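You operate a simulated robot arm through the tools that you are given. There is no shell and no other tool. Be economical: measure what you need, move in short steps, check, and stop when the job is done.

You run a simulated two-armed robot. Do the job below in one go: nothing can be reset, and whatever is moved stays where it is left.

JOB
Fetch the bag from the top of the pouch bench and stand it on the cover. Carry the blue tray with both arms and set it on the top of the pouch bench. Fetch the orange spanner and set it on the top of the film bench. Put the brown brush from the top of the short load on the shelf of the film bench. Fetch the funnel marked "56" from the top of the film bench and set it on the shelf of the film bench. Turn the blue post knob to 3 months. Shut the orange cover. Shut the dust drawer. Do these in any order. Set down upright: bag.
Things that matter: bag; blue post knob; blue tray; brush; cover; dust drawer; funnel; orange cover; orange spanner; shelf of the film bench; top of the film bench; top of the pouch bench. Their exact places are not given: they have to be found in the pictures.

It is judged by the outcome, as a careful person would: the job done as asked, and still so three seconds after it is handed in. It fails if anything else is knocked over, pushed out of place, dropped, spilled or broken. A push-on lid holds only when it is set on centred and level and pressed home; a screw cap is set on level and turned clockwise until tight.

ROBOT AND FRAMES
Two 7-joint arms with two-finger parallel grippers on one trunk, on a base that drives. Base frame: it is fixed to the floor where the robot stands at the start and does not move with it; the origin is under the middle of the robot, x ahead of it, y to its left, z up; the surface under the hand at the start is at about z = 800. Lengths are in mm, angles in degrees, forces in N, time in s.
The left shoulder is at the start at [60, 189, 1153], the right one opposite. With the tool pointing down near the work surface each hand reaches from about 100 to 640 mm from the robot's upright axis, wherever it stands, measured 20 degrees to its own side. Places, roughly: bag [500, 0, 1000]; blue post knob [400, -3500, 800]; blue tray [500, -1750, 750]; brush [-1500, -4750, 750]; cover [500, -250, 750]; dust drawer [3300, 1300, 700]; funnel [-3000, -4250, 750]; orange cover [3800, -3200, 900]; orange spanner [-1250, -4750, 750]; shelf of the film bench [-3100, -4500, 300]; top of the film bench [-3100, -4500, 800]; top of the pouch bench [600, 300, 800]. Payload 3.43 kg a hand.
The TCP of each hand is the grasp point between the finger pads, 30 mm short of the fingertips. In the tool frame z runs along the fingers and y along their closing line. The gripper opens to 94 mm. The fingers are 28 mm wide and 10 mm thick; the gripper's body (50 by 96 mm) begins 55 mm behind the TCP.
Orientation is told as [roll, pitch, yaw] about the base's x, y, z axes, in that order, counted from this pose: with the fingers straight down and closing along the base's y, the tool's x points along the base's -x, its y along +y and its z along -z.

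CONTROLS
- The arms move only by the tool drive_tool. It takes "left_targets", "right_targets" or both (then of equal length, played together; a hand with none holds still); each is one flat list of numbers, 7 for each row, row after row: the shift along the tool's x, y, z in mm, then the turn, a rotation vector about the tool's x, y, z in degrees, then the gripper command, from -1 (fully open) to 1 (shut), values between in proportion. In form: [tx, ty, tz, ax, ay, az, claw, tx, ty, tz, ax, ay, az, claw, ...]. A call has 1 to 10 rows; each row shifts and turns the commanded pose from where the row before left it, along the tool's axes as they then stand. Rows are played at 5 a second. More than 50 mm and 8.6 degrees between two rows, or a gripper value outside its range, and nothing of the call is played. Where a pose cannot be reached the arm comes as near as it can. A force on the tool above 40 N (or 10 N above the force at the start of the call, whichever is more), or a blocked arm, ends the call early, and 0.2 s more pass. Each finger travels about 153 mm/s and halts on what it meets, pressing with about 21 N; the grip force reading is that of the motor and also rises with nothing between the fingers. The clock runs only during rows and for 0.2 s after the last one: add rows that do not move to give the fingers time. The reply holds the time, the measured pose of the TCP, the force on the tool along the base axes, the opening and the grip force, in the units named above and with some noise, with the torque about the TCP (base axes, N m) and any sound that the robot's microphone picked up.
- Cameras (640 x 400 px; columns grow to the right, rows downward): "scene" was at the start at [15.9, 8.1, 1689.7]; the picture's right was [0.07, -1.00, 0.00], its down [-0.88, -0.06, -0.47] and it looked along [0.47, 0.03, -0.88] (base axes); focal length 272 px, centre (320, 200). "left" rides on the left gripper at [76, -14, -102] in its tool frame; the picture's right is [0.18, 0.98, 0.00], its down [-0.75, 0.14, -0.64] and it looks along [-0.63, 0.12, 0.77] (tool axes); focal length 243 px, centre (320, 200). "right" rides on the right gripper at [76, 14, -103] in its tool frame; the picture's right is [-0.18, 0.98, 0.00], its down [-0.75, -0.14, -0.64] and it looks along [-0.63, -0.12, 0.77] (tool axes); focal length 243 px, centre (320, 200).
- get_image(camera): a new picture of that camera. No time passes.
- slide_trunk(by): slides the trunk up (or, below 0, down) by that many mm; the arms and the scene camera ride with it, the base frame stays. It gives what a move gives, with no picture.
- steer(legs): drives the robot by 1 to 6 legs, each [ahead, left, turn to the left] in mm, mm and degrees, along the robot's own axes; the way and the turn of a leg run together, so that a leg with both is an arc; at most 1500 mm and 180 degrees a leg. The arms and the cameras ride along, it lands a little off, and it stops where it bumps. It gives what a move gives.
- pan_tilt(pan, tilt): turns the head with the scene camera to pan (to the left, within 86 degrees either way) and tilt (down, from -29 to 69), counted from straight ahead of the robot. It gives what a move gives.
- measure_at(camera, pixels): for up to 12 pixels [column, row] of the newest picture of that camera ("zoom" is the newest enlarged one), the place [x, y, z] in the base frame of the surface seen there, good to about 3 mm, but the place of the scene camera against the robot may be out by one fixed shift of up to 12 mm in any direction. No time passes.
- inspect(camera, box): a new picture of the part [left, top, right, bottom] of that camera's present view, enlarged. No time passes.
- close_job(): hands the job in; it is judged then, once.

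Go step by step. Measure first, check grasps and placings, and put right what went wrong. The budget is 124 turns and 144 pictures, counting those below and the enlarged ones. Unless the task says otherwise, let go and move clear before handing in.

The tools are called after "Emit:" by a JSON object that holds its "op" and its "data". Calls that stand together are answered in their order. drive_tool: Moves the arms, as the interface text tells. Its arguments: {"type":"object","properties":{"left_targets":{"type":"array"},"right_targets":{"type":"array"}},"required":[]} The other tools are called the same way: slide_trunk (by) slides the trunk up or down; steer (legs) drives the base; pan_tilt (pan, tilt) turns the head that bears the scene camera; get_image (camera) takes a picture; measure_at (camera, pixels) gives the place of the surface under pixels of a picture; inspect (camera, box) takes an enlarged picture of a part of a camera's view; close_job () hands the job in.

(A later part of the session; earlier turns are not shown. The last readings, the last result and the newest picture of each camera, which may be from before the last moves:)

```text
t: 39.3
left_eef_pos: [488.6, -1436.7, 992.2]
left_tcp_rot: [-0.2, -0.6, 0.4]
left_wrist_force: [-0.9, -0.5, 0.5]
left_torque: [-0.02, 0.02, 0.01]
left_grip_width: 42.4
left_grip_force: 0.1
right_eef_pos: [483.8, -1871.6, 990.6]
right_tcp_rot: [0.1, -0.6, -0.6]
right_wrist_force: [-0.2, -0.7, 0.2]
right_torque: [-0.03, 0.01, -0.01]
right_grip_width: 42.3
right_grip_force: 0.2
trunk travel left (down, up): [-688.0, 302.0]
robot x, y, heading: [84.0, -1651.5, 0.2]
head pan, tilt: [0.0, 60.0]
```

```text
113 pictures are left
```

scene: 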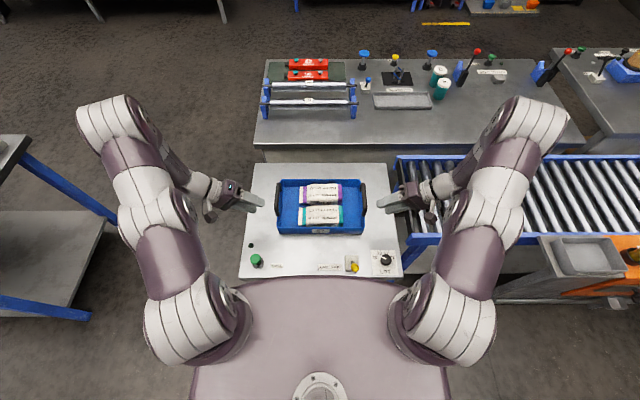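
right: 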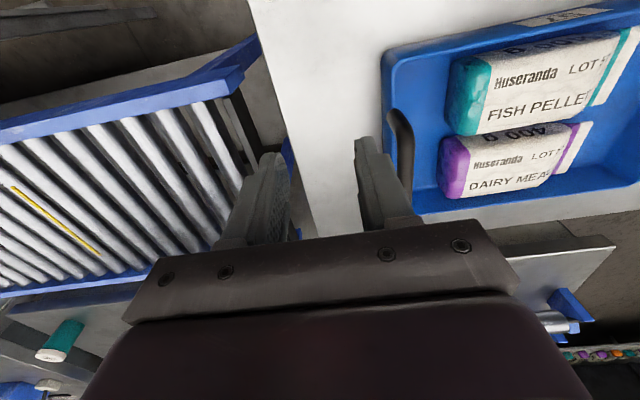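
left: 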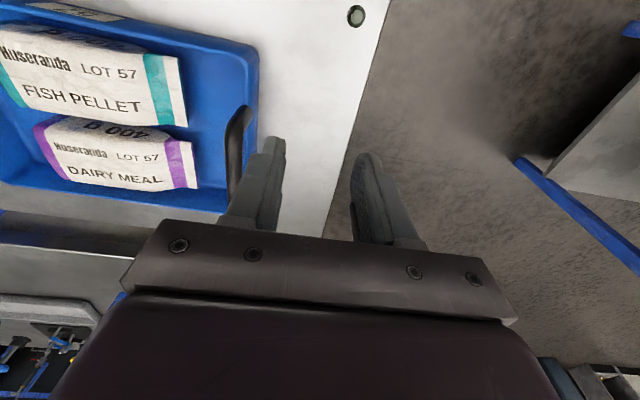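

The tray is undisturbed. I place both hands over the bars at z≈945.

Emit:
{"op": "drive_tool", "data": {"left_targets": [-27, -24, 0, 0, 0, 0, 0.1, -27, -24, 0, 0, 0, 0, 0.1, -27, -23, 0, 0, 0, 0, 0.1, 0, 0, 44, 0, 0, 0, 0.1, 0, 0, 0, 0, 0, 0, 0.1], "right_targets": [-28, 23, 0, 0, 0, 0, 0.1, -28, 23, 0, 0, 0, 0, 0.1, -29, 23, 0, 0, 0, 0, 0.1, 0, 0, 43, 0, 0, 0, 0.1, 0, 0, 0, 0, 0, 0, 0.1]}}

Emit:
{"op": "get_image", "data": {"camera": "left"}}

Emit:
{"op": "get_image", "data": {"camera": "right"}}

```text
t: 40.5
left_eef_pos: [569.7, -1508.0, 947.8]
left_tcp_rot: [-0.1, -0.6, 0.4]
left_wrist_force: [0.3, -0.3, 0.7]
left_torque: [-0.04, -0.01, -0.03]
left_grip_width: 42.3
left_grip_force: 0.0
right_eef_pos: [569.9, -1802.6, 951.3]
right_tcp_rot: [0.3, -0.6, -0.6]
right_wrist_force: [-0.1, -0.7, -0.2]
right_torque: [-0.01, 0.0, 0.04]
right_grip_width: 42.3
right_grip_force: 0.1
trunk travel left (down, up): [-688.0, 302.0]
robot x, y, heading: [84.9, -1652.0, -0.2]
head pan, tilt: [0.0, 60.0]
```

```text
112 pictures are left
```

left: 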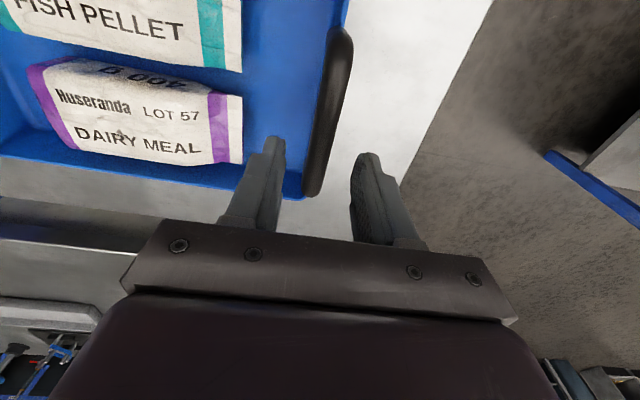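

```text
111 pictures are left
```

right: 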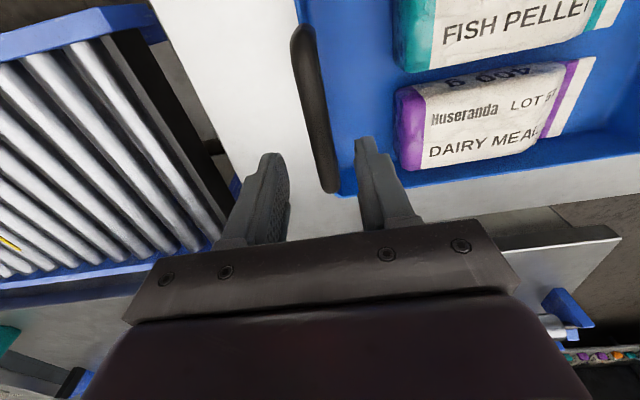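

Emit:
{"op": "measure_at", "data": {"camera": "left", "pixels": [[340, 40], [326, 100], [337, 100], [316, 160], [314, 185], [327, 160], [307, 198]]}}

Emit:
{"op": "measure_at", "data": {"camera": "right", "pixels": [[303, 40], [308, 100], [319, 100], [316, 160], [330, 182], [327, 160]]}}

```text
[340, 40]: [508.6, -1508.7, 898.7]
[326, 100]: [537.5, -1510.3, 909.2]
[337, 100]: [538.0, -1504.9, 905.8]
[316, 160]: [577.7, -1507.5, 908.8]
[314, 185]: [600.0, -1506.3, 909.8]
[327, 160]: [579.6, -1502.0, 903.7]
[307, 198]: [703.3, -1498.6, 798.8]
```

```text
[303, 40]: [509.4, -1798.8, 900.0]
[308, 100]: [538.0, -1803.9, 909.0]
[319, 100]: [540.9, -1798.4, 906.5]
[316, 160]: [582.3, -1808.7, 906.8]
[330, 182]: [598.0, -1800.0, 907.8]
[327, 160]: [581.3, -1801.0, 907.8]
```

Bars centred at y −1507.5 / −1802, z≈899. I descend to 904 and tilt ~50° around the bars with the fingers open 42 mm.

Emit:
{"op": "drive_tool", "data": {"left_targets": [0, 0, 22, 0, 0, 0, 0.1, 0, 0, 22, 0, 0, 0, 0.1, 0, 0, 0, 8.4, 0, 0, 0.1, 0, 0, 0, 8.4, 0, 0, 0.1, 0, 0, 0, 8.4, 0, 0, 0.1, 0, 0, 0, 8.4, 0, 0, 0.1, 0, 0, 0, 8.4, 0, 0, 0.1, 0, 0, 0, 8.4, 0, 0, 0.1, 0, 0, 0, 0, 0, 0, 0.1], "right_targets": [0, 0, 23, 0, 0, 0, 0.1, 0, 0, 24, 0, 0, 0, 0.1, 0, 0, 0, -8.4, 0, 0, 0.1, 0, 0, 0, -8.4, 0, 0, 0.1, 0, 0, 0, -8.4, 0, 0, 0.1, 0, 0, 0, -8.4, 0, 0, 0.1, 0, 0, 0, -8.4, 0, 0, 0.1, 0, 0, 0, -8.4, 0, 0, 0.1, 0, 0, 0, 0, 0, 0, 0.1]}}

Emit:
{"op": "get_image", "data": {"camera": "left"}}

Emit:
{"op": "inspect", "data": {"camera": "scene", "box": [220, 100, 420, 260]}}

```text
t: 42.2
left_eef_pos: [567.6, -1508.7, 903.2]
left_tcp_rot: [-43.0, -0.4, 0.6]
left_wrist_force: [0.8, 0.3, -0.8]
left_torque: [0.0, 0.0, 0.01]
left_grip_width: 42.1
left_grip_force: 0.0
left hand out of reach, approached as far as the arm can: row 8
right_eef_pos: [560.2, -1798.0, 895.7]
right_tcp_rot: [43.8, 0.9, -1.0]
right_wrist_force: [2.0, 2.5, 14.1]
right_torque: [0.13, -0.22, -0.03]
right_grip_width: 34.9
right_grip_force: 0.0
right hand out of reach, approached as far as the arm can: row 8
trunk travel left (down, up): [-688.0, 302.0]
robot x, y, heading: [86.6, -1651.6, 0.0]
head pan, tilt: [0.0, 60.0]
stopped in row 8 (right hand): the force on the tool passed its limit at 57 N (the readings are from after the stop); the commanded pose is now the measured one
```

```text
110 pictures are left
```

left: 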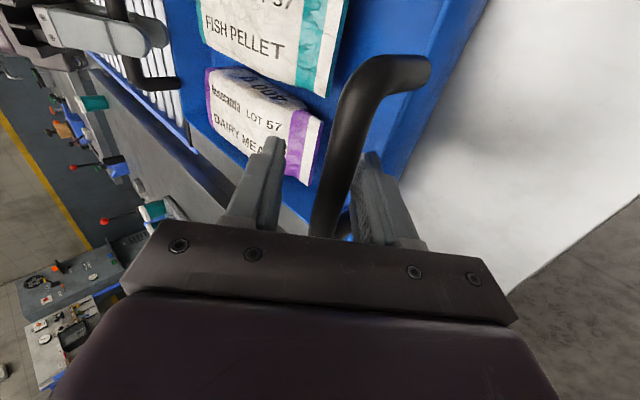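

```text
2.50 times, centred on (320, 180) of scene
```

zoom: 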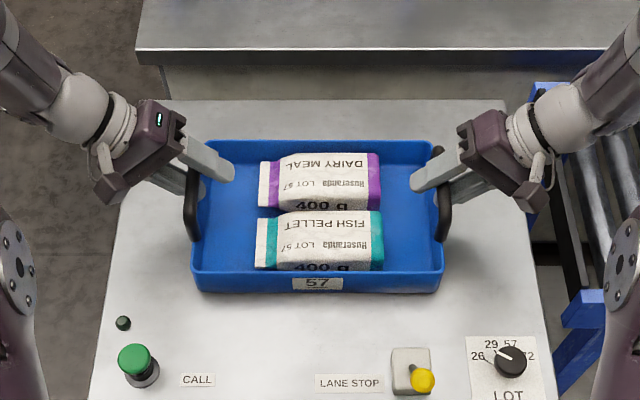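

The left straddles its bar nicely at 43°; the right dipped onto the rim. I lift the right hand ~7 mm, then close both.

Emit:
{"op": "drive_tool", "data": {"left_targets": [0, 2, 0, 0, 0, 0, 0.1, 0, 0, 0, 0, 0, 0, 0.1, 0, 0, 0, 0, 0, 0, 1, 0, 0, 0, 0, 0, 0, 1, 0, 0, 0, 0, 0, 0, 1], "right_targets": [0, 2, -7.5, 0, 0, 0, 0.1, 0, 0, 0, 0, 0, 0, 0.1, 0, 0, 0, 0, 0, 0, 1, 0, 0, 0, 0, 0, 0, 1, 0, 0, 0, 0, 0, 0, 1]}}

Emit:
{"op": "get_image", "data": {"camera": "right"}}

Emit:
{"op": "get_image", "data": {"camera": "left"}}

```text
t: 43.4
left_eef_pos: [566.9, -1506.8, 901.0]
left_tcp_rot: [-43.0, -0.2, 0.4]
left_wrist_force: [1.2, -14.3, -1.9]
left_torque: [0.06, -0.03, -0.03]
left_grip_width: 19.9
left_grip_force: 21.5
right_eef_pos: [559.3, -1801.2, 902.6]
right_tcp_rot: [43.7, 1.0, -0.9]
right_wrist_force: [5.0, 16.0, 35.7]
right_torque: [0.21, -0.22, 0.42]
right_grip_width: 20.0
right_grip_force: 20.8
trunk travel left (down, up): [-688.0, 302.0]
robot x, y, heading: [83.7, -1647.4, 0.0]
head pan, tilt: [0.0, 60.0]
```

```text
108 pictures are left
```

right: 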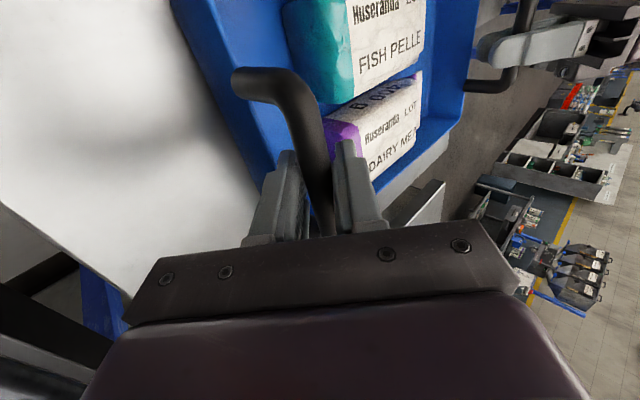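

```text
107 pictures are left
```

left: 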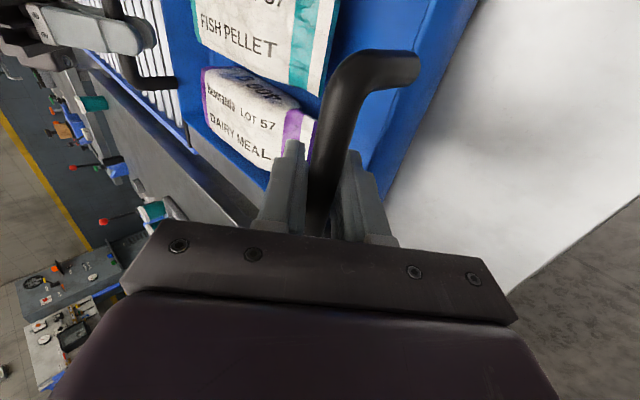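

Both bars gripped (20 mm). I relieve the right hand 2 mm and lift slowly to read the load.

Emit:
{"op": "drive_tool", "data": {"left_targets": [0, 0, 0, 0, 0, 0, 1, 0, -2, -2.2, 0, 0, 0, 1, 0, -2, -2.2, 0, 0, 0, 1, 0, -2, -2.2, 0, 0, 0, 1, 0, 0, 0, 0, 0, 0, 1], "right_targets": [0, 1.4, -1.4, 0, 0, 0, 1, 0, 2, -2.2, 0, 0, 0, 1, 0, 2, -2.2, 0, 0, 0, 1, 0, 2, -2.2, 0, 0, 0, 1, 0, 0, 0, 0, 0, 0, 1]}}

Emit:
{"op": "inspect", "data": {"camera": "scene", "box": [220, 100, 420, 260]}}

```text
t: 44.6
left_eef_pos: [569.9, -1507.2, 910.0]
left_tcp_rot: [-42.9, -0.1, 0.5]
left_wrist_force: [1.6, -1.2, -5.1]
left_torque: [-0.05, -0.23, -0.3]
left_grip_width: 20.1
left_grip_force: 20.5
right_eef_pos: [554.6, -1802.5, 905.9]
right_tcp_rot: [43.7, 1.3, -0.9]
right_wrist_force: [-0.8, 1.4, -5.7]
right_torque: [-0.01, 0.21, 0.41]
right_grip_width: 19.5
right_grip_force: 20.7
right hand out of reach, approached as far as the arm can: row 2
trunk travel left (down, up): [-688.0, 302.0]
robot x, y, heading: [88.2, -1649.8, 0.1]
head pan, tilt: [0.0, 60.0]
```

```text
2.50 times, centred on (320, 180) of scene
```

zoom: 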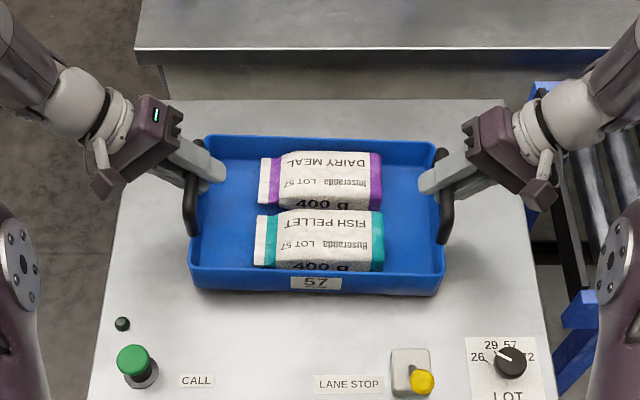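

The load is only ~5 N per hand and both grips hold. I lift 40 mm with the trunk so both rise together.

Emit:
{"op": "slide_trunk", "data": {"by": 40}}

Emit:
{"op": "inspect", "data": {"camera": "scene", "box": [220, 100, 420, 260]}}

Emit:
{"op": "get_image", "data": {"camera": "right"}}

```text
t: 45.4
left_eef_pos: [571.1, -1506.5, 948.2]
left_tcp_rot: [-42.9, -0.1, 0.6]
left_wrist_force: [1.8, 12.2, -5.1]
left_torque: [-0.02, -0.35, -0.16]
left_grip_width: 20.3
left_grip_force: 20.4
right_eef_pos: [557.4, -1802.3, 945.7]
right_tcp_rot: [43.6, 1.4, -0.9]
right_wrist_force: [-1.9, -11.1, -5.8]
right_torque: [-0.03, 0.32, 0.48]
right_grip_width: 19.6
right_grip_force: 20.8
trunk travel left (down, up): [-728.0, 262.0]
robot x, y, heading: [87.3, -1650.2, -0.3]
head pan, tilt: [0.0, 60.0]
```

```text
2.50 times, centred on (320, 180) of scene
```

zoom: 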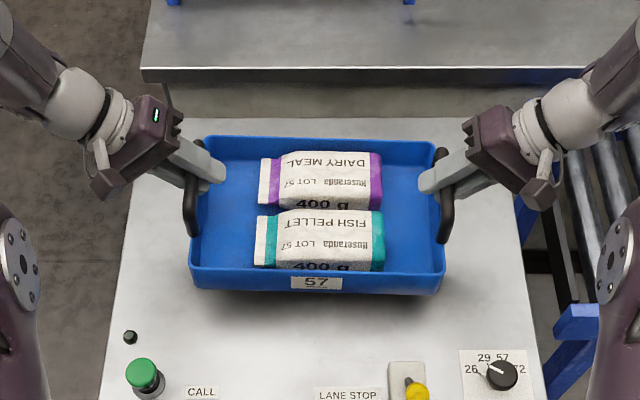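

```text
104 pictures are left
```

right: 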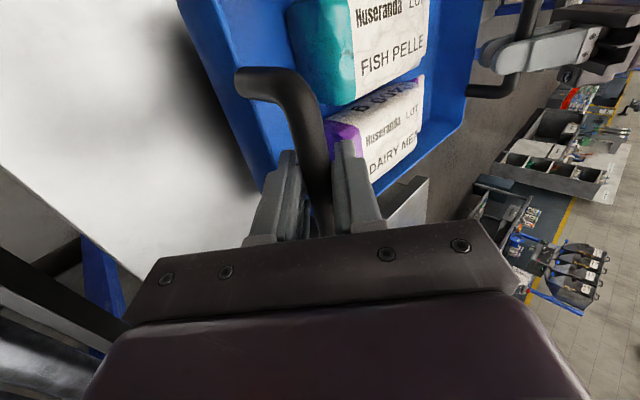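

Tray lifted level (shadow below). I raise 40 mm more, back off, and strafe left to face the pouch bench at y≈170.

Emit:
{"op": "slide_trunk", "data": {"by": 60}}

Emit:
{"op": "steer", "data": {"legs": [[-400, 0, 0], [0, 900, 0], [0, 920, 0]]}}

Emit:
{"op": "get_image", "data": {"camera": "scene"}}

```text
t: 46.4
left_eef_pos: [570.0, -1505.9, 1010.1]
left_tcp_rot: [-42.9, -0.1, 0.6]
left_wrist_force: [1.5, 23.1, -5.4]
left_torque: [-0.03, -0.19, -0.24]
left_grip_width: 20.4
left_grip_force: 21.7
right_eef_pos: [556.3, -1802.3, 1007.5]
right_tcp_rot: [43.6, 1.2, -0.9]
right_wrist_force: [-1.4, -22.3, -6.9]
right_torque: [-0.08, 0.18, 0.38]
right_grip_width: 19.3
right_grip_force: 20.5
trunk travel left (down, up): [-788.0, 202.0]
robot x, y, heading: [85.8, -1652.8, -0.3]
head pan, tilt: [0.0, 60.0]
```

```text
t: 57.7
left_eef_pos: [164.1, 318.9, 1008.6]
left_tcp_rot: [-43.0, 0.0, 1.2]
left_wrist_force: [-0.5, 18.3, -4.4]
left_torque: [-0.05, -0.06, -0.11]
left_grip_width: 20.2
left_grip_force: 20.8
right_eef_pos: [154.4, 24.2, 1006.1]
right_tcp_rot: [43.6, 1.3, -0.2]
right_wrist_force: [0.0, -16.4, -7.0]
right_torque: [-0.03, 0.03, 0.05]
right_grip_width: 19.2
right_grip_force: 20.8
trunk travel left (down, up): [-788.0, 202.0]
robot x, y, heading: [-319.0, 167.2, 0.4]
head pan, tilt: [0.0, 60.0]
```

```text
103 pictures are left
```

scene: 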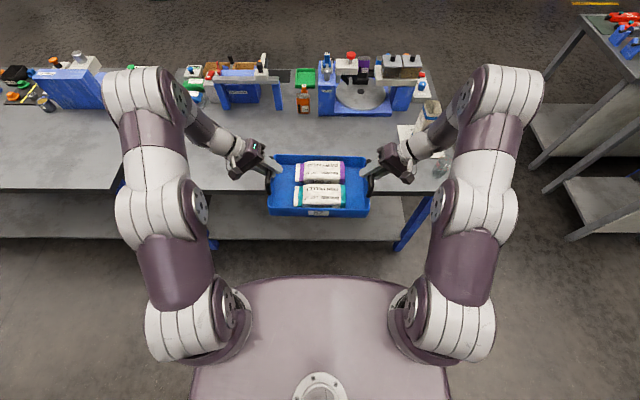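

The tray is steady. I measure bench edges and neighbouring objects to choose the spot.

Emit:
{"op": "measure_at", "data": {"camera": "scene", "pixels": [[240, 185], [210, 184], [304, 114], [303, 100], [235, 105], [340, 113], [435, 168], [428, 130], [405, 140], [300, 150], [240, 140], [290, 140]]}}

Emit:
{"op": "inspect", "data": {"camera": "scene", "box": [180, 60, 480, 240]}}

```text
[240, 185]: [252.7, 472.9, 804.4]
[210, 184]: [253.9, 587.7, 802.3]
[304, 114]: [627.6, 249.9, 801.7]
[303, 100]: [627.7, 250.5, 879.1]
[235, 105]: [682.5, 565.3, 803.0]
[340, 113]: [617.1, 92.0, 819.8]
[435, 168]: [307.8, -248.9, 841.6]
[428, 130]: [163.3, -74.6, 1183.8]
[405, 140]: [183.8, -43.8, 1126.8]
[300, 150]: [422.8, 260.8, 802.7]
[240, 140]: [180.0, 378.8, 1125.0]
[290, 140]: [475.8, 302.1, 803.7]
```

```text
2.13 times, centred on (330, 150) of scene
```

zoom: 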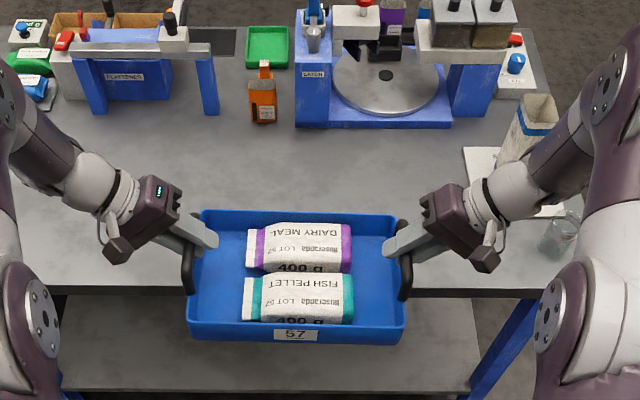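

Free area x 253–600. I drive forward 270 mm so the tray lies at x≈335–525, y 20–320.

Emit:
{"op": "steer", "data": {"legs": [[270, 0, 0]]}}

Emit:
{"op": "get_image", "data": {"camera": "scene"}}

```text
t: 59.6
left_eef_pos: [439.1, 326.1, 1009.7]
left_tcp_rot: [-43.0, -0.1, 1.4]
left_wrist_force: [-0.5, 3.3, -5.5]
left_torque: [-0.03, -0.05, -0.17]
left_grip_width: 20.2
left_grip_force: 21.0
right_eef_pos: [431.0, 30.8, 1008.3]
right_tcp_rot: [43.7, 1.2, 0.2]
right_wrist_force: [0.4, -3.2, -6.2]
right_torque: [0.0, 0.0, 0.05]
right_grip_width: 19.4
right_grip_force: 20.8
trunk travel left (down, up): [-788.0, 202.0]
robot x, y, heading: [-40.3, 173.3, 1.1]
head pan, tilt: [0.0, 60.0]
```

```text
101 pictures are left
```

scene: 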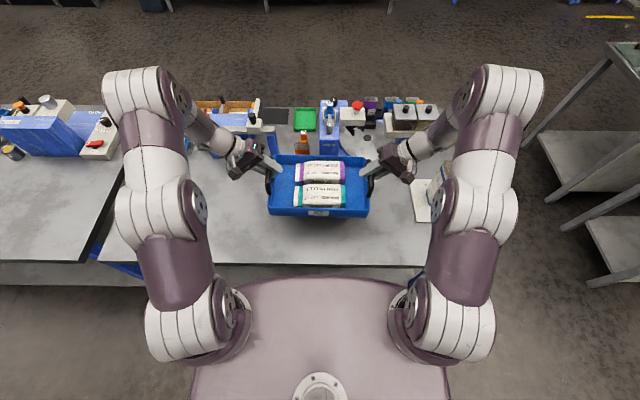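

Clear on all sides. I lower the trunk 96 mm, then finer.

Emit:
{"op": "slide_trunk", "data": {"by": -96}}

Emit:
{"op": "slide_trunk", "data": {"by": -8}}

Emit:
{"op": "inspect", "data": {"camera": "scene", "box": [220, 80, 480, 260]}}

```text
t: 60.9
left_eef_pos: [439.0, 324.6, 912.1]
left_tcp_rot: [-43.0, -0.1, 1.4]
left_wrist_force: [0.1, 1.4, -5.2]
left_torque: [-0.02, -0.07, -0.14]
left_grip_width: 19.9
left_grip_force: 20.9
right_eef_pos: [431.3, 30.4, 911.4]
right_tcp_rot: [43.7, 1.2, 0.2]
right_wrist_force: [0.4, -0.9, -6.0]
right_torque: [-0.05, 0.01, 0.02]
right_grip_width: 19.3
right_grip_force: 21.5
trunk travel left (down, up): [-692.0, 298.0]
robot x, y, heading: [-40.1, 172.9, 1.1]
head pan, tilt: [0.0, 60.0]
```

```text
t: 61.5
left_eef_pos: [438.1, 325.0, 906.4]
left_tcp_rot: [-43.2, -0.2, 1.4]
left_wrist_force: [0.4, 1.3, -5.0]
left_torque: [0.02, -0.59, 0.2]
left_grip_width: 20.2
left_grip_force: 21.8
right_eef_pos: [431.9, 29.7, 903.7]
right_tcp_rot: [43.7, 1.1, 0.1]
right_wrist_force: [-1.6, -2.0, 5.5]
right_torque: [0.0, -0.5, -0.16]
right_grip_width: 19.7
right_grip_force: 21.5
trunk travel left (down, up): [-684.0, 306.0]
robot x, y, heading: [-44.3, 169.8, 1.1]
head pan, tilt: [0.0, 60.0]
```

```text
2.22 times, centred on (350, 170) of scene
```

zoom: 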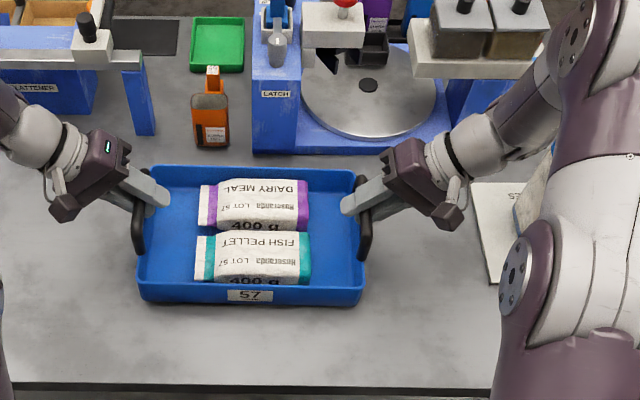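

The right side touches; I lower 3 mm more.

Emit:
{"op": "slide_trunk", "data": {"by": -3}}

```text
t: 62.0
left_eef_pos: [437.6, 325.7, 904.4]
left_tcp_rot: [-43.0, -0.3, 1.5]
left_wrist_force: [4.1, 3.9, -6.8]
left_torque: [0.0, -0.32, -0.22]
left_grip_width: 20.3
left_grip_force: 21.2
right_eef_pos: [429.5, 30.0, 902.7]
right_tcp_rot: [43.6, 0.9, 0.2]
right_wrist_force: [-3.2, -5.9, 28.5]
right_torque: [0.05, 0.05, 0.5]
right_grip_width: 19.5
right_grip_force: 21.3
trunk travel left (down, up): [-681.0, 309.0]
robot x, y, heading: [-42.7, 170.7, 0.9]
head pan, tilt: [0.0, 60.0]
```

I lower the left 3 mm, then open both to ~44 mm, un-tilt around the bars and rise.

Emit:
{"op": "drive_tool", "data": {"left_targets": [0, 1.4, 1.5, 0, 0, 0, 1, 0, 1, 1, 0, 0, 0, 1, 0, 0, 0, 0, 0, 0, 0.05, 0, 0, 0, 0, 0, 0, 0.05, 0, 0, 0, 0, 0, 0, 0.05], "right_targets": [0, 0.7, -0.7, 0, 0, 0, 1, 0, 0.4, -0.4, 0, 0, 0, 1, 0, 0, 0, 0, 0, 0, 0.05, 0, 0, 0, 0, 0, 0, 0.05, 0, 0, 0, 0, 0, 0, 0.05]}}

Emit:
{"op": "get_image", "data": {"camera": "left"}}

Emit:
{"op": "get_image", "data": {"camera": "right"}}

```text
t: 63.2
left_eef_pos: [438.1, 324.1, 899.9]
left_tcp_rot: [-43.0, -0.1, 1.5]
left_wrist_force: [-0.3, 0.3, 0.8]
left_torque: [0.04, 0.0, 0.02]
left_grip_width: 44.5
left_grip_force: 0.1
right_eef_pos: [431.1, 30.8, 902.6]
right_tcp_rot: [43.6, 1.2, 0.0]
right_wrist_force: [0.3, 0.5, -0.5]
right_torque: [-0.01, 0.02, 0.02]
right_grip_width: 44.9
right_grip_force: 0.1
trunk travel left (down, up): [-681.0, 309.0]
robot x, y, heading: [-43.4, 172.5, 1.2]
head pan, tilt: [0.0, 60.0]
```

```text
99 pictures are left
```

left: 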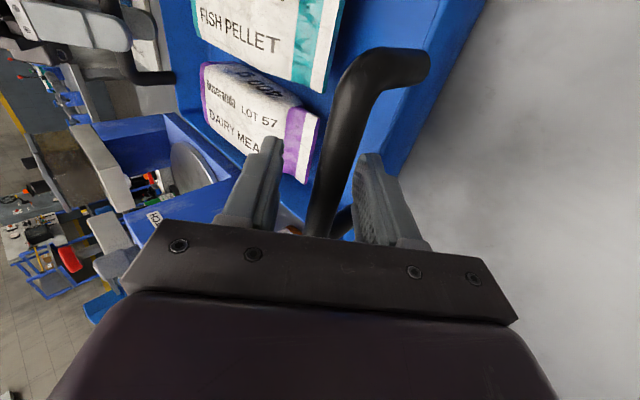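

```text
98 pictures are left
```

right: 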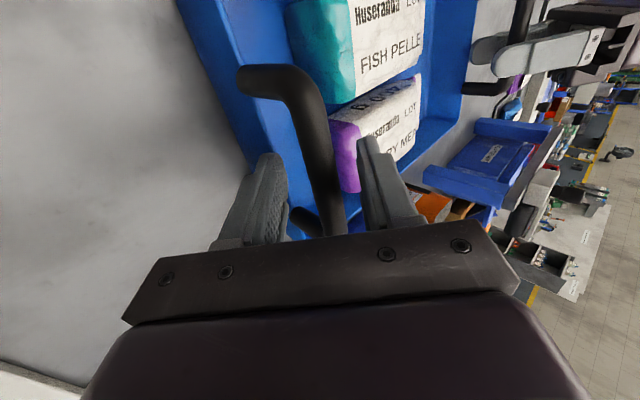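

Free of both bars. I un-tilt and rise.

Emit:
{"op": "drive_tool", "data": {"left_targets": [0, -2, -2.2, 0, 0, 0, 0.1, 0, 0, 0, -8.5, 0, 0, 0.1, 0, 0, 0, -8.5, 0, 0, 0.1, 0, 0, 0, -8.5, 0, 0, 0.1, 0, 0, 0, -8.5, 0, 0, 0.1, 0, 0, 0, -8.5, 0, 0, 0.1, 0, 0, -15, 0, 0, 0, 0.1, 0, 0, -45, 0, 0, 0, 0.1, 0, 0, -45, 0, 0, 0, 0.1, 0, 0, -45, 0, 0, 0, -1], "right_targets": [0, 1.4, -1.5, 0, 0, 0, 0.1, 0, 0, 0, 8.5, 0, 0, 0.1, 0, 0, 0, 8.5, 0, 0, 0.1, 0, 0, 0, 8.5, 0, 0, 0.1, 0, 0, 0, 8.5, 0, 0, 0.1, 0, 0, 0, 8.5, 0, 0, 0.1, 0, 0, -15, 0, 0, 0, 0.1, 0, 0, -45, 0, 0, 0, 0.1, 0, 0, -45, 0, 0, 0, 0.1, 0, 0, -45, 0, 0, 0, -1]}}

Emit:
{"op": "inspect", "data": {"camera": "scene", "box": [220, 80, 480, 260]}}

```text
t: 65.4
left_eef_pos: [433.7, 327.7, 1045.4]
left_tcp_rot: [-0.3, -0.1, 1.4]
left_wrist_force: [-1.0, -0.4, 0.1]
left_torque: [0.07, 0.01, -0.01]
left_grip_width: 94.1
left_grip_force: 0.2
left hand out of reach, approached as far as the arm can: row 10
right_eef_pos: [427.6, 26.6, 1044.9]
right_tcp_rot: [1.2, 1.3, 0.2]
right_wrist_force: [-2.0, 0.3, -0.1]
right_torque: [0.04, -0.01, 0.0]
right_grip_width: 93.9
right_grip_force: 0.1
right hand out of reach, approached as far as the arm can: row 10
trunk travel left (down, up): [-681.0, 309.0]
robot x, y, heading: [-40.9, 173.0, 1.1]
head pan, tilt: [0.0, 60.0]
```

```text
2.22 times, centred on (350, 170) of scene
```

zoom: 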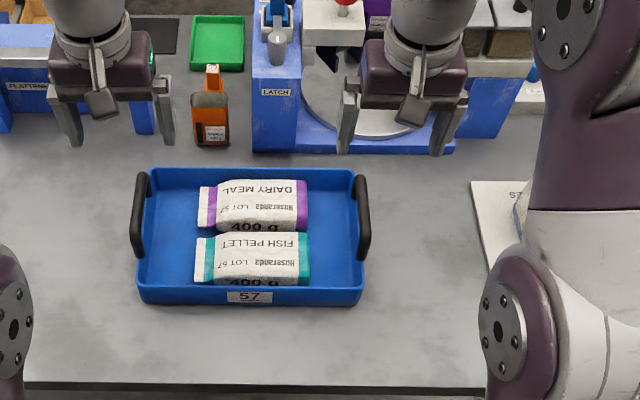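

The tray is placed. I raise the trunk, pull the arms in, back off, and look left-ahead for the dust drawer.

Emit:
{"op": "slide_trunk", "data": {"by": 140}}

Emit:
{"op": "steer", "data": {"legs": [[-350, 0, 0]]}}

Emit:
{"op": "drive_tool", "data": {"left_targets": [45, 0, 0, 0, 0, 0, -1, 45, 0, 0, 0, 0, 0, -1, 45, 0, 0, 0, 0, 0, -1], "right_targets": [45, -20, 0, 0, 0, 0, -1, 45, -20, 0, 0, 0, 0, -1, 45, -20, 0, 0, 0, 0, -1]}}

Emit:
{"op": "pan_tilt", "data": {"pan": 25, "tilt": 20}}

Emit:
{"op": "get_image", "data": {"camera": "scene"}}

```text
t: 67.1
left_eef_pos: [435.2, 327.6, 1184.3]
left_tcp_rot: [-0.6, -0.2, 1.5]
left_wrist_force: [0.4, -0.4, -0.8]
left_torque: [0.01, 0.0, 0.0]
left_grip_width: 93.7
left_grip_force: 0.0
right_eef_pos: [426.6, 26.8, 1183.5]
right_tcp_rot: [1.2, 1.4, 0.2]
right_wrist_force: [0.0, 0.1, 0.3]
right_torque: [-0.03, -0.01, -0.01]
right_grip_width: 93.8
right_grip_force: 0.0
trunk travel left (down, up): [-821.0, 169.0]
robot x, y, heading: [-44.2, 172.1, 0.8]
head pan, tilt: [0.0, 60.0]
```

```text
t: 69.3
left_eef_pos: [86.8, 324.5, 1185.2]
left_tcp_rot: [-0.6, -0.2, 1.9]
left_wrist_force: [-0.6, 0.7, -0.8]
left_torque: [0.01, -0.03, 0.02]
left_grip_width: 94.0
left_grip_force: 0.0
right_eef_pos: [80.1, 22.3, 1183.8]
right_tcp_rot: [1.2, 1.2, 0.5]
right_wrist_force: [-0.1, 0.3, 0.1]
right_torque: [-0.02, -0.06, -0.03]
right_grip_width: 94.0
right_grip_force: 0.1
trunk travel left (down, up): [-821.0, 169.0]
robot x, y, heading: [-389.1, 164.3, 1.3]
head pan, tilt: [0.0, 60.0]
```

```text
t: 70.2
left_eef_pos: [-53.6, 319.0, 1184.8]
left_tcp_rot: [-0.5, -0.3, 1.9]
left_wrist_force: [-0.7, 0.5, 0.2]
left_torque: [-0.02, -0.06, 0.02]
left_grip_width: 93.8
left_grip_force: 0.1
right_eef_pos: [-56.8, -40.4, 1183.5]
right_tcp_rot: [1.2, 1.0, 0.4]
right_wrist_force: [0.4, 0.4, 0.0]
right_torque: [-0.01, -0.04, 0.0]
right_grip_width: 94.0
right_grip_force: 0.0
trunk travel left (down, up): [-821.0, 169.0]
robot x, y, heading: [-391.3, 162.4, 1.4]
head pan, tilt: [0.0, 60.0]
```

```text
t: 71.2
left_eef_pos: [-50.1, 320.0, 1183.6]
left_tcp_rot: [-0.4, -0.1, 1.9]
left_wrist_force: [0.0, -0.2, -0.9]
left_torque: [0.0, 0.0, 0.0]
left_grip_width: 94.0
left_grip_force: 0.0
right_eef_pos: [-54.7, -39.3, 1182.5]
right_tcp_rot: [1.2, 1.1, 0.5]
right_wrist_force: [0.2, 0.4, 0.2]
right_torque: [-0.02, -0.01, -0.03]
right_grip_width: 94.2
right_grip_force: 0.1
trunk travel left (down, up): [-821.0, 169.0]
robot x, y, heading: [-391.2, 166.1, 1.1]
head pan, tilt: [25.0, 20.0]
```

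```text
96 pictures are left
```

scene: 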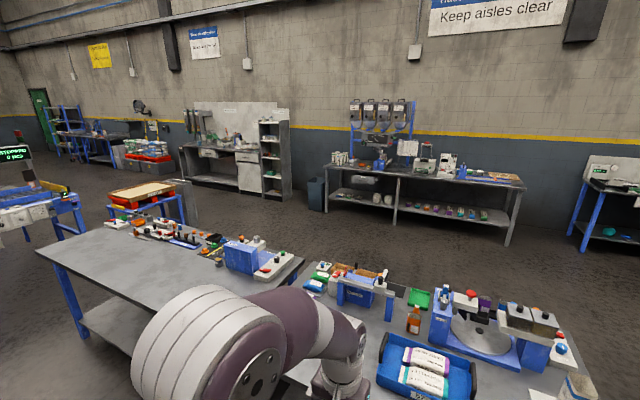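

Emit:
{"op": "inspect", "data": {"camera": "scene", "box": [290, 90, 550, 250]}}

Emit:
{"op": "measure_at", "data": {"camera": "scene", "pixels": [[370, 183], [248, 157], [325, 190], [505, 243], [520, 185], [280, 195], [295, 252], [45, 250], [190, 215], [382, 130], [590, 240]]}}

```text
2.46 times, centred on (420, 170) of scene
```

zoom: 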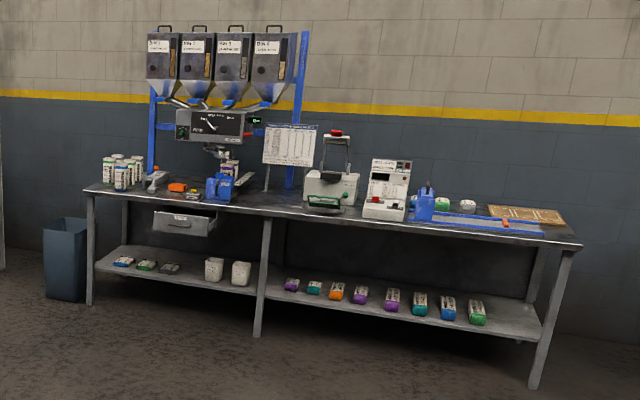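

```text
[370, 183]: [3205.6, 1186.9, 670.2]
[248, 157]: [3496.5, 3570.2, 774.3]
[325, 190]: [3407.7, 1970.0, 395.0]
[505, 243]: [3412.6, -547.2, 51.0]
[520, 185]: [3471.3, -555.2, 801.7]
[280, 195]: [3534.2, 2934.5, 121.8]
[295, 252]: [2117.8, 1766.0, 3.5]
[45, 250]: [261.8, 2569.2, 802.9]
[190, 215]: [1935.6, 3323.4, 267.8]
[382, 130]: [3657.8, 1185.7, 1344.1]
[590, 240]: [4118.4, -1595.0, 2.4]
```

The open dust drawer is at [370,183] → (3205, 1187, 670). I drive around the right of the pouch bench through the aisle (y≈−880) towards it.

Emit:
{"op": "steer", "data": {"legs": [[0, -1040, -1], [1450, 0, 0], [1000, 0, 0], [0, 1000, 0], [0, 1070, 0]]}}

Emit:
{"op": "pan_tilt", "data": {"pan": 0, "tilt": 30}}

Emit:
{"op": "get_image", "data": {"camera": "scene"}}

```text
t: 98.0
left_eef_pos: [2414.3, 1293.1, 1182.5]
left_tcp_rot: [-0.5, -0.2, 0.9]
left_wrist_force: [0.7, 0.7, 0.4]
left_torque: [0.02, -0.03, -0.01]
left_grip_width: 94.0
left_grip_force: 0.0
right_eef_pos: [2405.2, 933.3, 1183.3]
right_tcp_rot: [1.3, 1.2, -0.4]
right_wrist_force: [-0.6, -0.1, -0.3]
right_torque: [-0.02, -0.02, 0.01]
right_grip_width: 93.8
right_grip_force: 0.2
trunk travel left (down, up): [-821.0, 169.0]
robot x, y, heading: [2073.1, 1140.3, 0.5]
head pan, tilt: [25.0, 20.0]
```

```text
t: 98.9
left_eef_pos: [2414.6, 1291.2, 1184.7]
left_tcp_rot: [-0.4, -0.2, 0.9]
left_wrist_force: [0.0, 0.1, 0.3]
left_torque: [-0.01, 0.02, 0.02]
left_grip_width: 93.9
left_grip_force: 0.1
right_eef_pos: [2405.0, 932.4, 1182.0]
right_tcp_rot: [1.3, 1.2, -0.3]
right_wrist_force: [-0.1, 0.0, 0.8]
right_torque: [0.01, 0.0, 0.03]
right_grip_width: 94.1
right_grip_force: 0.0
trunk travel left (down, up): [-821.0, 169.0]
robot x, y, heading: [2066.0, 1140.4, 0.4]
head pan, tilt: [0.0, 30.0]
```

```text
94 pictures are left
```

scene: 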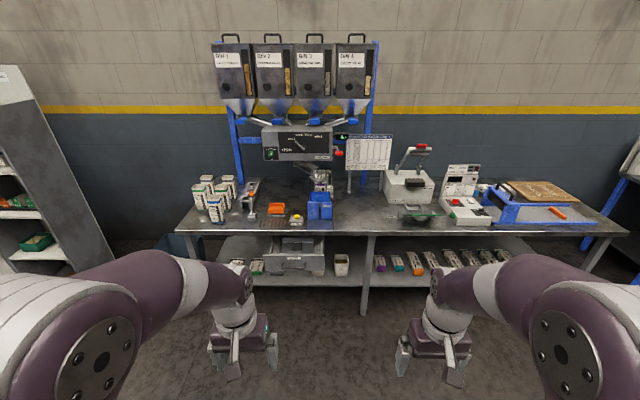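

Emit:
{"op": "inspect", "data": {"camera": "scene", "box": [220, 200, 380, 310]}}

Emit:
{"op": "measure_at", "data": {"camera": "scene", "pixels": [[292, 267], [262, 252], [323, 254], [264, 272], [323, 275], [290, 262], [240, 234], [290, 244], [320, 232]]}}

```text
3.64 times, centred on (300, 255) of scene
```

zoom: 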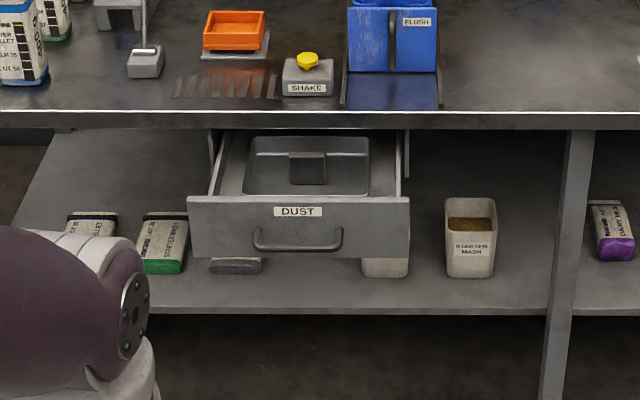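

```text
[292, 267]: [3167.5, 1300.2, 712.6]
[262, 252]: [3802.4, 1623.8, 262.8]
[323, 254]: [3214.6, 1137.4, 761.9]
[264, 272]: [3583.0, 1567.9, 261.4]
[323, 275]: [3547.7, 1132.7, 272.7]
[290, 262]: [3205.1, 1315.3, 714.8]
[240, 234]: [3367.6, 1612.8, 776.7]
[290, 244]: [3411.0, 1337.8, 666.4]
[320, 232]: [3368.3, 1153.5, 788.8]
```

Emit:
{"op": "measure_at", "data": {"camera": "zoom", "pixels": [[195, 205], [400, 205], [195, 250], [403, 250], [297, 212], [255, 240], [340, 240], [297, 249], [300, 122], [100, 122], [297, 225]]}}

```text
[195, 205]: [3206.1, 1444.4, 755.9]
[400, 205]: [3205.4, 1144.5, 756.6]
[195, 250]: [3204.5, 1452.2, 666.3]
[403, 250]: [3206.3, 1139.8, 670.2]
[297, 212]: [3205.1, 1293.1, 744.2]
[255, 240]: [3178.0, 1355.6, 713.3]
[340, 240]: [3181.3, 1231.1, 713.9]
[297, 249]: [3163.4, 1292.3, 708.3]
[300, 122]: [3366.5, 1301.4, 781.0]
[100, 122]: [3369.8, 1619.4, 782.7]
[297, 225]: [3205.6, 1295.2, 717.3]
```

Drawer front x=3205, y 1140–1452, z 660–765, handle to x 3163 at z 711; bench edge x 3367. I'll push with the left hand pointing forward at z≈745. I approach, lower the trunk, and pitch the left hand forward.

Emit:
{"op": "steer", "data": {"legs": [[530, 0, 0]]}}

Emit:
{"op": "drive_tool", "data": {"left_targets": [-45, 0, 0, 0, 0, 0, 1, -45, 0, 0, 0, 0, 0, 1, 0, 0, 0, 0, -8.5, 0, 1, 0, 0, 0, 0, -8.5, 0, 1, 0, 0, 0, 0, -8.5, 0, 1, 0, 0, 0, 0, -8.5, 0, 1, 0, 0, 0, 0, -8.5, 0, 1, 0, 0, 0, 0, -8.5, 0, 1, 0, 0, 0, 0, -8.5, 0, 1, 0, 0, 0, 0, 0, 0, 1]}}

Emit:
{"op": "slide_trunk", "data": {"by": -350}}

```text
t: 101.9
left_eef_pos: [2944.7, 1296.2, 1182.8]
left_tcp_rot: [-0.5, -0.2, 1.1]
left_wrist_force: [-0.4, 0.4, 0.7]
left_torque: [0.0, 0.0, 0.01]
left_grip_width: 93.8
left_grip_force: 0.0
right_eef_pos: [2936.2, 937.8, 1182.0]
right_tcp_rot: [1.2, 1.1, -0.2]
right_wrist_force: [-0.1, -0.2, -0.6]
right_torque: [0.0, -0.01, 0.0]
right_grip_width: 93.7
right_grip_force: 0.1
trunk travel left (down, up): [-821.0, 169.0]
robot x, y, heading: [2600.4, 1145.9, 0.6]
head pan, tilt: [0.0, 30.0]
```

```text
t: 104.1
left_eef_pos: [3034.0, 1310.9, 1181.1]
left_tcp_rot: [3.7, -51.1, 0.3]
left_wrist_force: [0.2, 0.8, 0.2]
left_torque: [0.01, -0.03, 0.03]
left_grip_width: 0.0
left_grip_force: 20.1
left hand out of reach, approached as far as the arm can: row 7, 8
right_eef_pos: [2938.0, 937.1, 1182.9]
right_tcp_rot: [1.2, 1.2, -0.3]
right_wrist_force: [0.3, -1.2, -0.3]
right_torque: [0.04, 0.03, -0.01]
right_grip_width: 93.9
right_grip_force: 0.0
trunk travel left (down, up): [-821.0, 169.0]
robot x, y, heading: [2599.1, 1146.5, 0.6]
head pan, tilt: [0.0, 30.0]
```

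```text
t: 107.6
left_eef_pos: [3033.0, 1311.0, 831.3]
left_tcp_rot: [3.7, -51.1, 0.3]
left_wrist_force: [0.0, -0.7, 0.4]
left_torque: [0.0, 0.0, 0.08]
left_grip_width: 0.1
left_grip_force: 21.7
right_eef_pos: [2936.7, 938.5, 831.4]
right_tcp_rot: [1.1, 1.2, -0.3]
right_wrist_force: [0.7, 1.0, 0.3]
right_torque: [-0.04, 0.04, 0.04]
right_grip_width: 93.8
right_grip_force: 0.0
trunk travel left (down, up): [-471.0, 519.0]
robot x, y, heading: [2603.1, 1150.5, 0.4]
head pan, tilt: [0.0, 30.0]
```

The hand is pitched 51°, enough. I pull it back 100 and down 70, then drive forward to near contact.

Emit:
{"op": "drive_tool", "data": {"left_targets": [39, 0, -11.3, 0, 0, 0, 1, 39, 0, -11.3, 0, 0, 0, 1, 39, 0, -11.3, 0, 0, 0, 1, 0, 0, 0, 0, 0, 0, 1]}}

Emit:
{"op": "steer", "data": {"legs": [[220, 0, 0]]}}

Emit:
{"op": "get_image", "data": {"camera": "scene"}}

```text
t: 108.6
left_eef_pos: [2941.6, 1302.4, 768.0]
left_tcp_rot: [4.5, -51.0, -0.2]
left_wrist_force: [1.2, 0.0, -0.3]
left_torque: [-0.02, -0.02, -0.02]
left_grip_width: 0.0
left_grip_force: 20.6
left hand out of reach, approached as far as the arm can: row 3
right_eef_pos: [2937.0, 937.7, 831.8]
right_tcp_rot: [1.3, 1.1, -0.4]
right_wrist_force: [0.1, 0.2, -0.1]
right_torque: [0.02, 0.04, -0.01]
right_grip_width: 94.0
right_grip_force: 0.0
trunk travel left (down, up): [-471.0, 519.0]
robot x, y, heading: [2606.5, 1145.3, 0.6]
head pan, tilt: [0.0, 30.0]
```

```text
t: 110.2
left_eef_pos: [3162.8, 1304.6, 768.1]
left_tcp_rot: [4.4, -50.9, -0.1]
left_wrist_force: [-0.4, 0.0, 0.2]
left_torque: [-0.04, 0.02, 0.01]
left_grip_width: 0.0
left_grip_force: 21.0
right_eef_pos: [3159.0, 940.3, 830.8]
right_tcp_rot: [1.2, 1.2, -0.3]
right_wrist_force: [-0.2, 0.3, 0.4]
right_torque: [-0.01, 0.01, -0.01]
right_grip_width: 94.2
right_grip_force: 0.1
trunk travel left (down, up): [-471.0, 519.0]
robot x, y, heading: [2823.9, 1150.0, 0.5]
head pan, tilt: [0.0, 30.0]
```

```text
92 pictures are left
```

scene: 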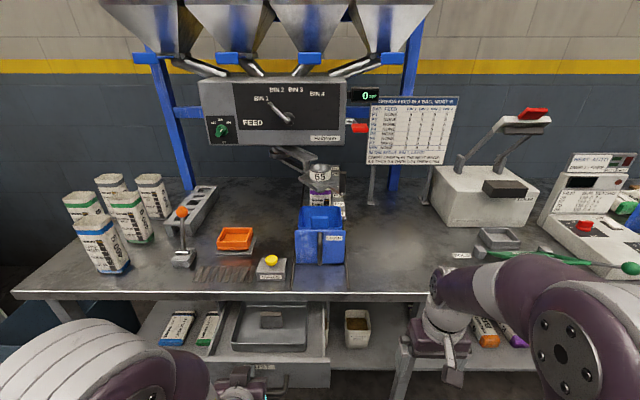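

Tip is ~19 mm short of the panel at z≈749. I dip 6 mm and push forward.

Emit:
{"op": "drive_tool", "data": {"left_targets": [4.7, 0, 3.8, 0, 0, 0, 1, -16, 0, 19, 0, 0, 0, 1, -18.9, 0, 23.3, 0, 0, 0, 1, -18.9, 0, 23.3, 0, 0, 0, 1, -18.9, 0, 23.3, 0, 0, 0, 1, -18.9, 0, 23.3, 0, 0, 0, 1, -12.6, 0, 15.5, 0, 0, 0, 1, -3.8, 0, 4.7, 0, 0, 0, 1, -3.8, 0, 4.7, 0, 0, 0, 1]}}

Emit:
{"op": "get_image", "data": {"camera": "scene"}}

Emit:
{"op": "get_image", "data": {"camera": "left"}}

```text
t: 111.8
left_eef_pos: [3311.3, 1313.4, 760.0]
left_tcp_rot: [4.4, -50.4, 0.0]
left_wrist_force: [-17.3, -2.3, 10.4]
left_torque: [-0.15, -0.17, -0.09]
left_grip_width: 0.0
left_grip_force: 21.3
right_eef_pos: [3156.9, 938.9, 832.5]
right_tcp_rot: [1.1, 1.1, -0.2]
right_wrist_force: [1.1, 0.4, -0.4]
right_torque: [-0.01, 0.05, -0.01]
right_grip_width: 94.0
right_grip_force: 0.0
trunk travel left (down, up): [-471.0, 519.0]
robot x, y, heading: [2823.9, 1150.8, 0.7]
head pan, tilt: [0.0, 30.0]
stopped in row 7 (left hand): the force on the tool passed its limit at 63 N (the readings are from after the stop); the commanded pose is now the measured one
```

```text
91 pictures are left
```

scene: 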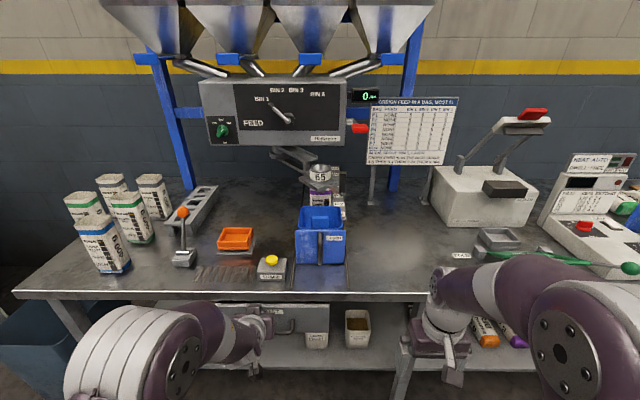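

```text
90 pictures are left
```

left: 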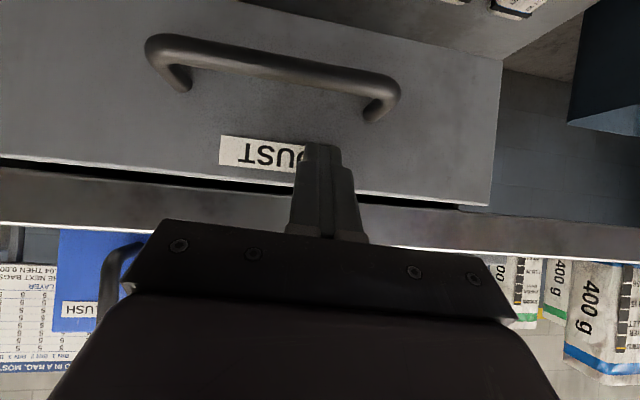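

It stopped at 63 N with the drawer panel nearly under the bench edge. I measure how far it is closed.

Emit:
{"op": "measure_at", "data": {"camera": "left", "pixels": [[250, 180], [420, 190], [250, 120], [100, 150], [120, 180], [420, 212], [100, 200], [480, 180], [270, 65]]}}

```text
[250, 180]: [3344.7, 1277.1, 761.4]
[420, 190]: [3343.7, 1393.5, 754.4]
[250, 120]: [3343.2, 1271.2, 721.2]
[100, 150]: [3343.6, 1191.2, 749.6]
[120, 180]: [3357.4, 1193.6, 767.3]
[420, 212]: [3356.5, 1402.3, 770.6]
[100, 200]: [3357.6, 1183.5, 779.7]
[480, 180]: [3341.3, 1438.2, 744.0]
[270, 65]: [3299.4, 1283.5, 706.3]
```

Face at 3343, bench edge 3357 — maybe an overlay front or not fully home. I push a few mm more to see.

Emit:
{"op": "drive_tool", "data": {"left_targets": [-1.9, 0, 2.3, 0, 0, 0, 1, -1.9, 0, 2.3, 0, 0, 0, 1, -1.9, 0, 2.3, 0, 0, 0, 1, -1.9, 0, 2.3, 0, 0, 0, 1, -1.9, 0, 2.3, 0, 0, 0, 1, -1.9, 0, 2.3, 0, 0, 0, 1]}}

Emit:
{"op": "get_image", "data": {"camera": "left"}}

Emit:
{"op": "measure_at", "data": {"camera": "left", "pixels": [[250, 180], [250, 120], [420, 190], [100, 200]]}}

```text
t: 112.5
left_eef_pos: [3311.6, 1313.7, 758.7]
left_tcp_rot: [4.4, -49.9, 0.0]
left_wrist_force: [-24.0, -1.5, 11.9]
left_torque: [-0.07, -0.15, -0.07]
left_grip_width: 0.1
left_grip_force: 21.5
right_eef_pos: [3154.6, 939.8, 833.9]
right_tcp_rot: [1.3, 1.0, -0.2]
right_wrist_force: [0.6, 0.4, 0.4]
right_torque: [0.01, 0.0, 0.02]
right_grip_width: 94.0
right_grip_force: 0.1
trunk travel left (down, up): [-471.0, 519.0]
robot x, y, heading: [2818.6, 1152.6, 0.3]
head pan, tilt: [0.0, 30.0]
stopped in row 3 (left hand): the force on the tool passed its limit at 43 N (the readings are from after the stop); the commanded pose is now the measured one
```

```text
89 pictures are left
```

left: 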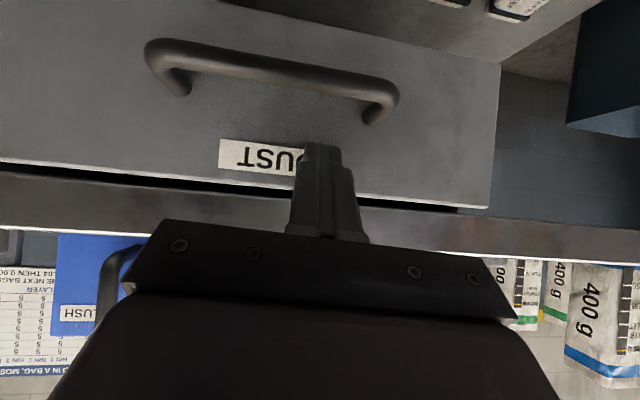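

```text
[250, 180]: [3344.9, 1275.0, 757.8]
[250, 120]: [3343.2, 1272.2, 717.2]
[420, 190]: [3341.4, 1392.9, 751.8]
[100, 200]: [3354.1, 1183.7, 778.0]
```

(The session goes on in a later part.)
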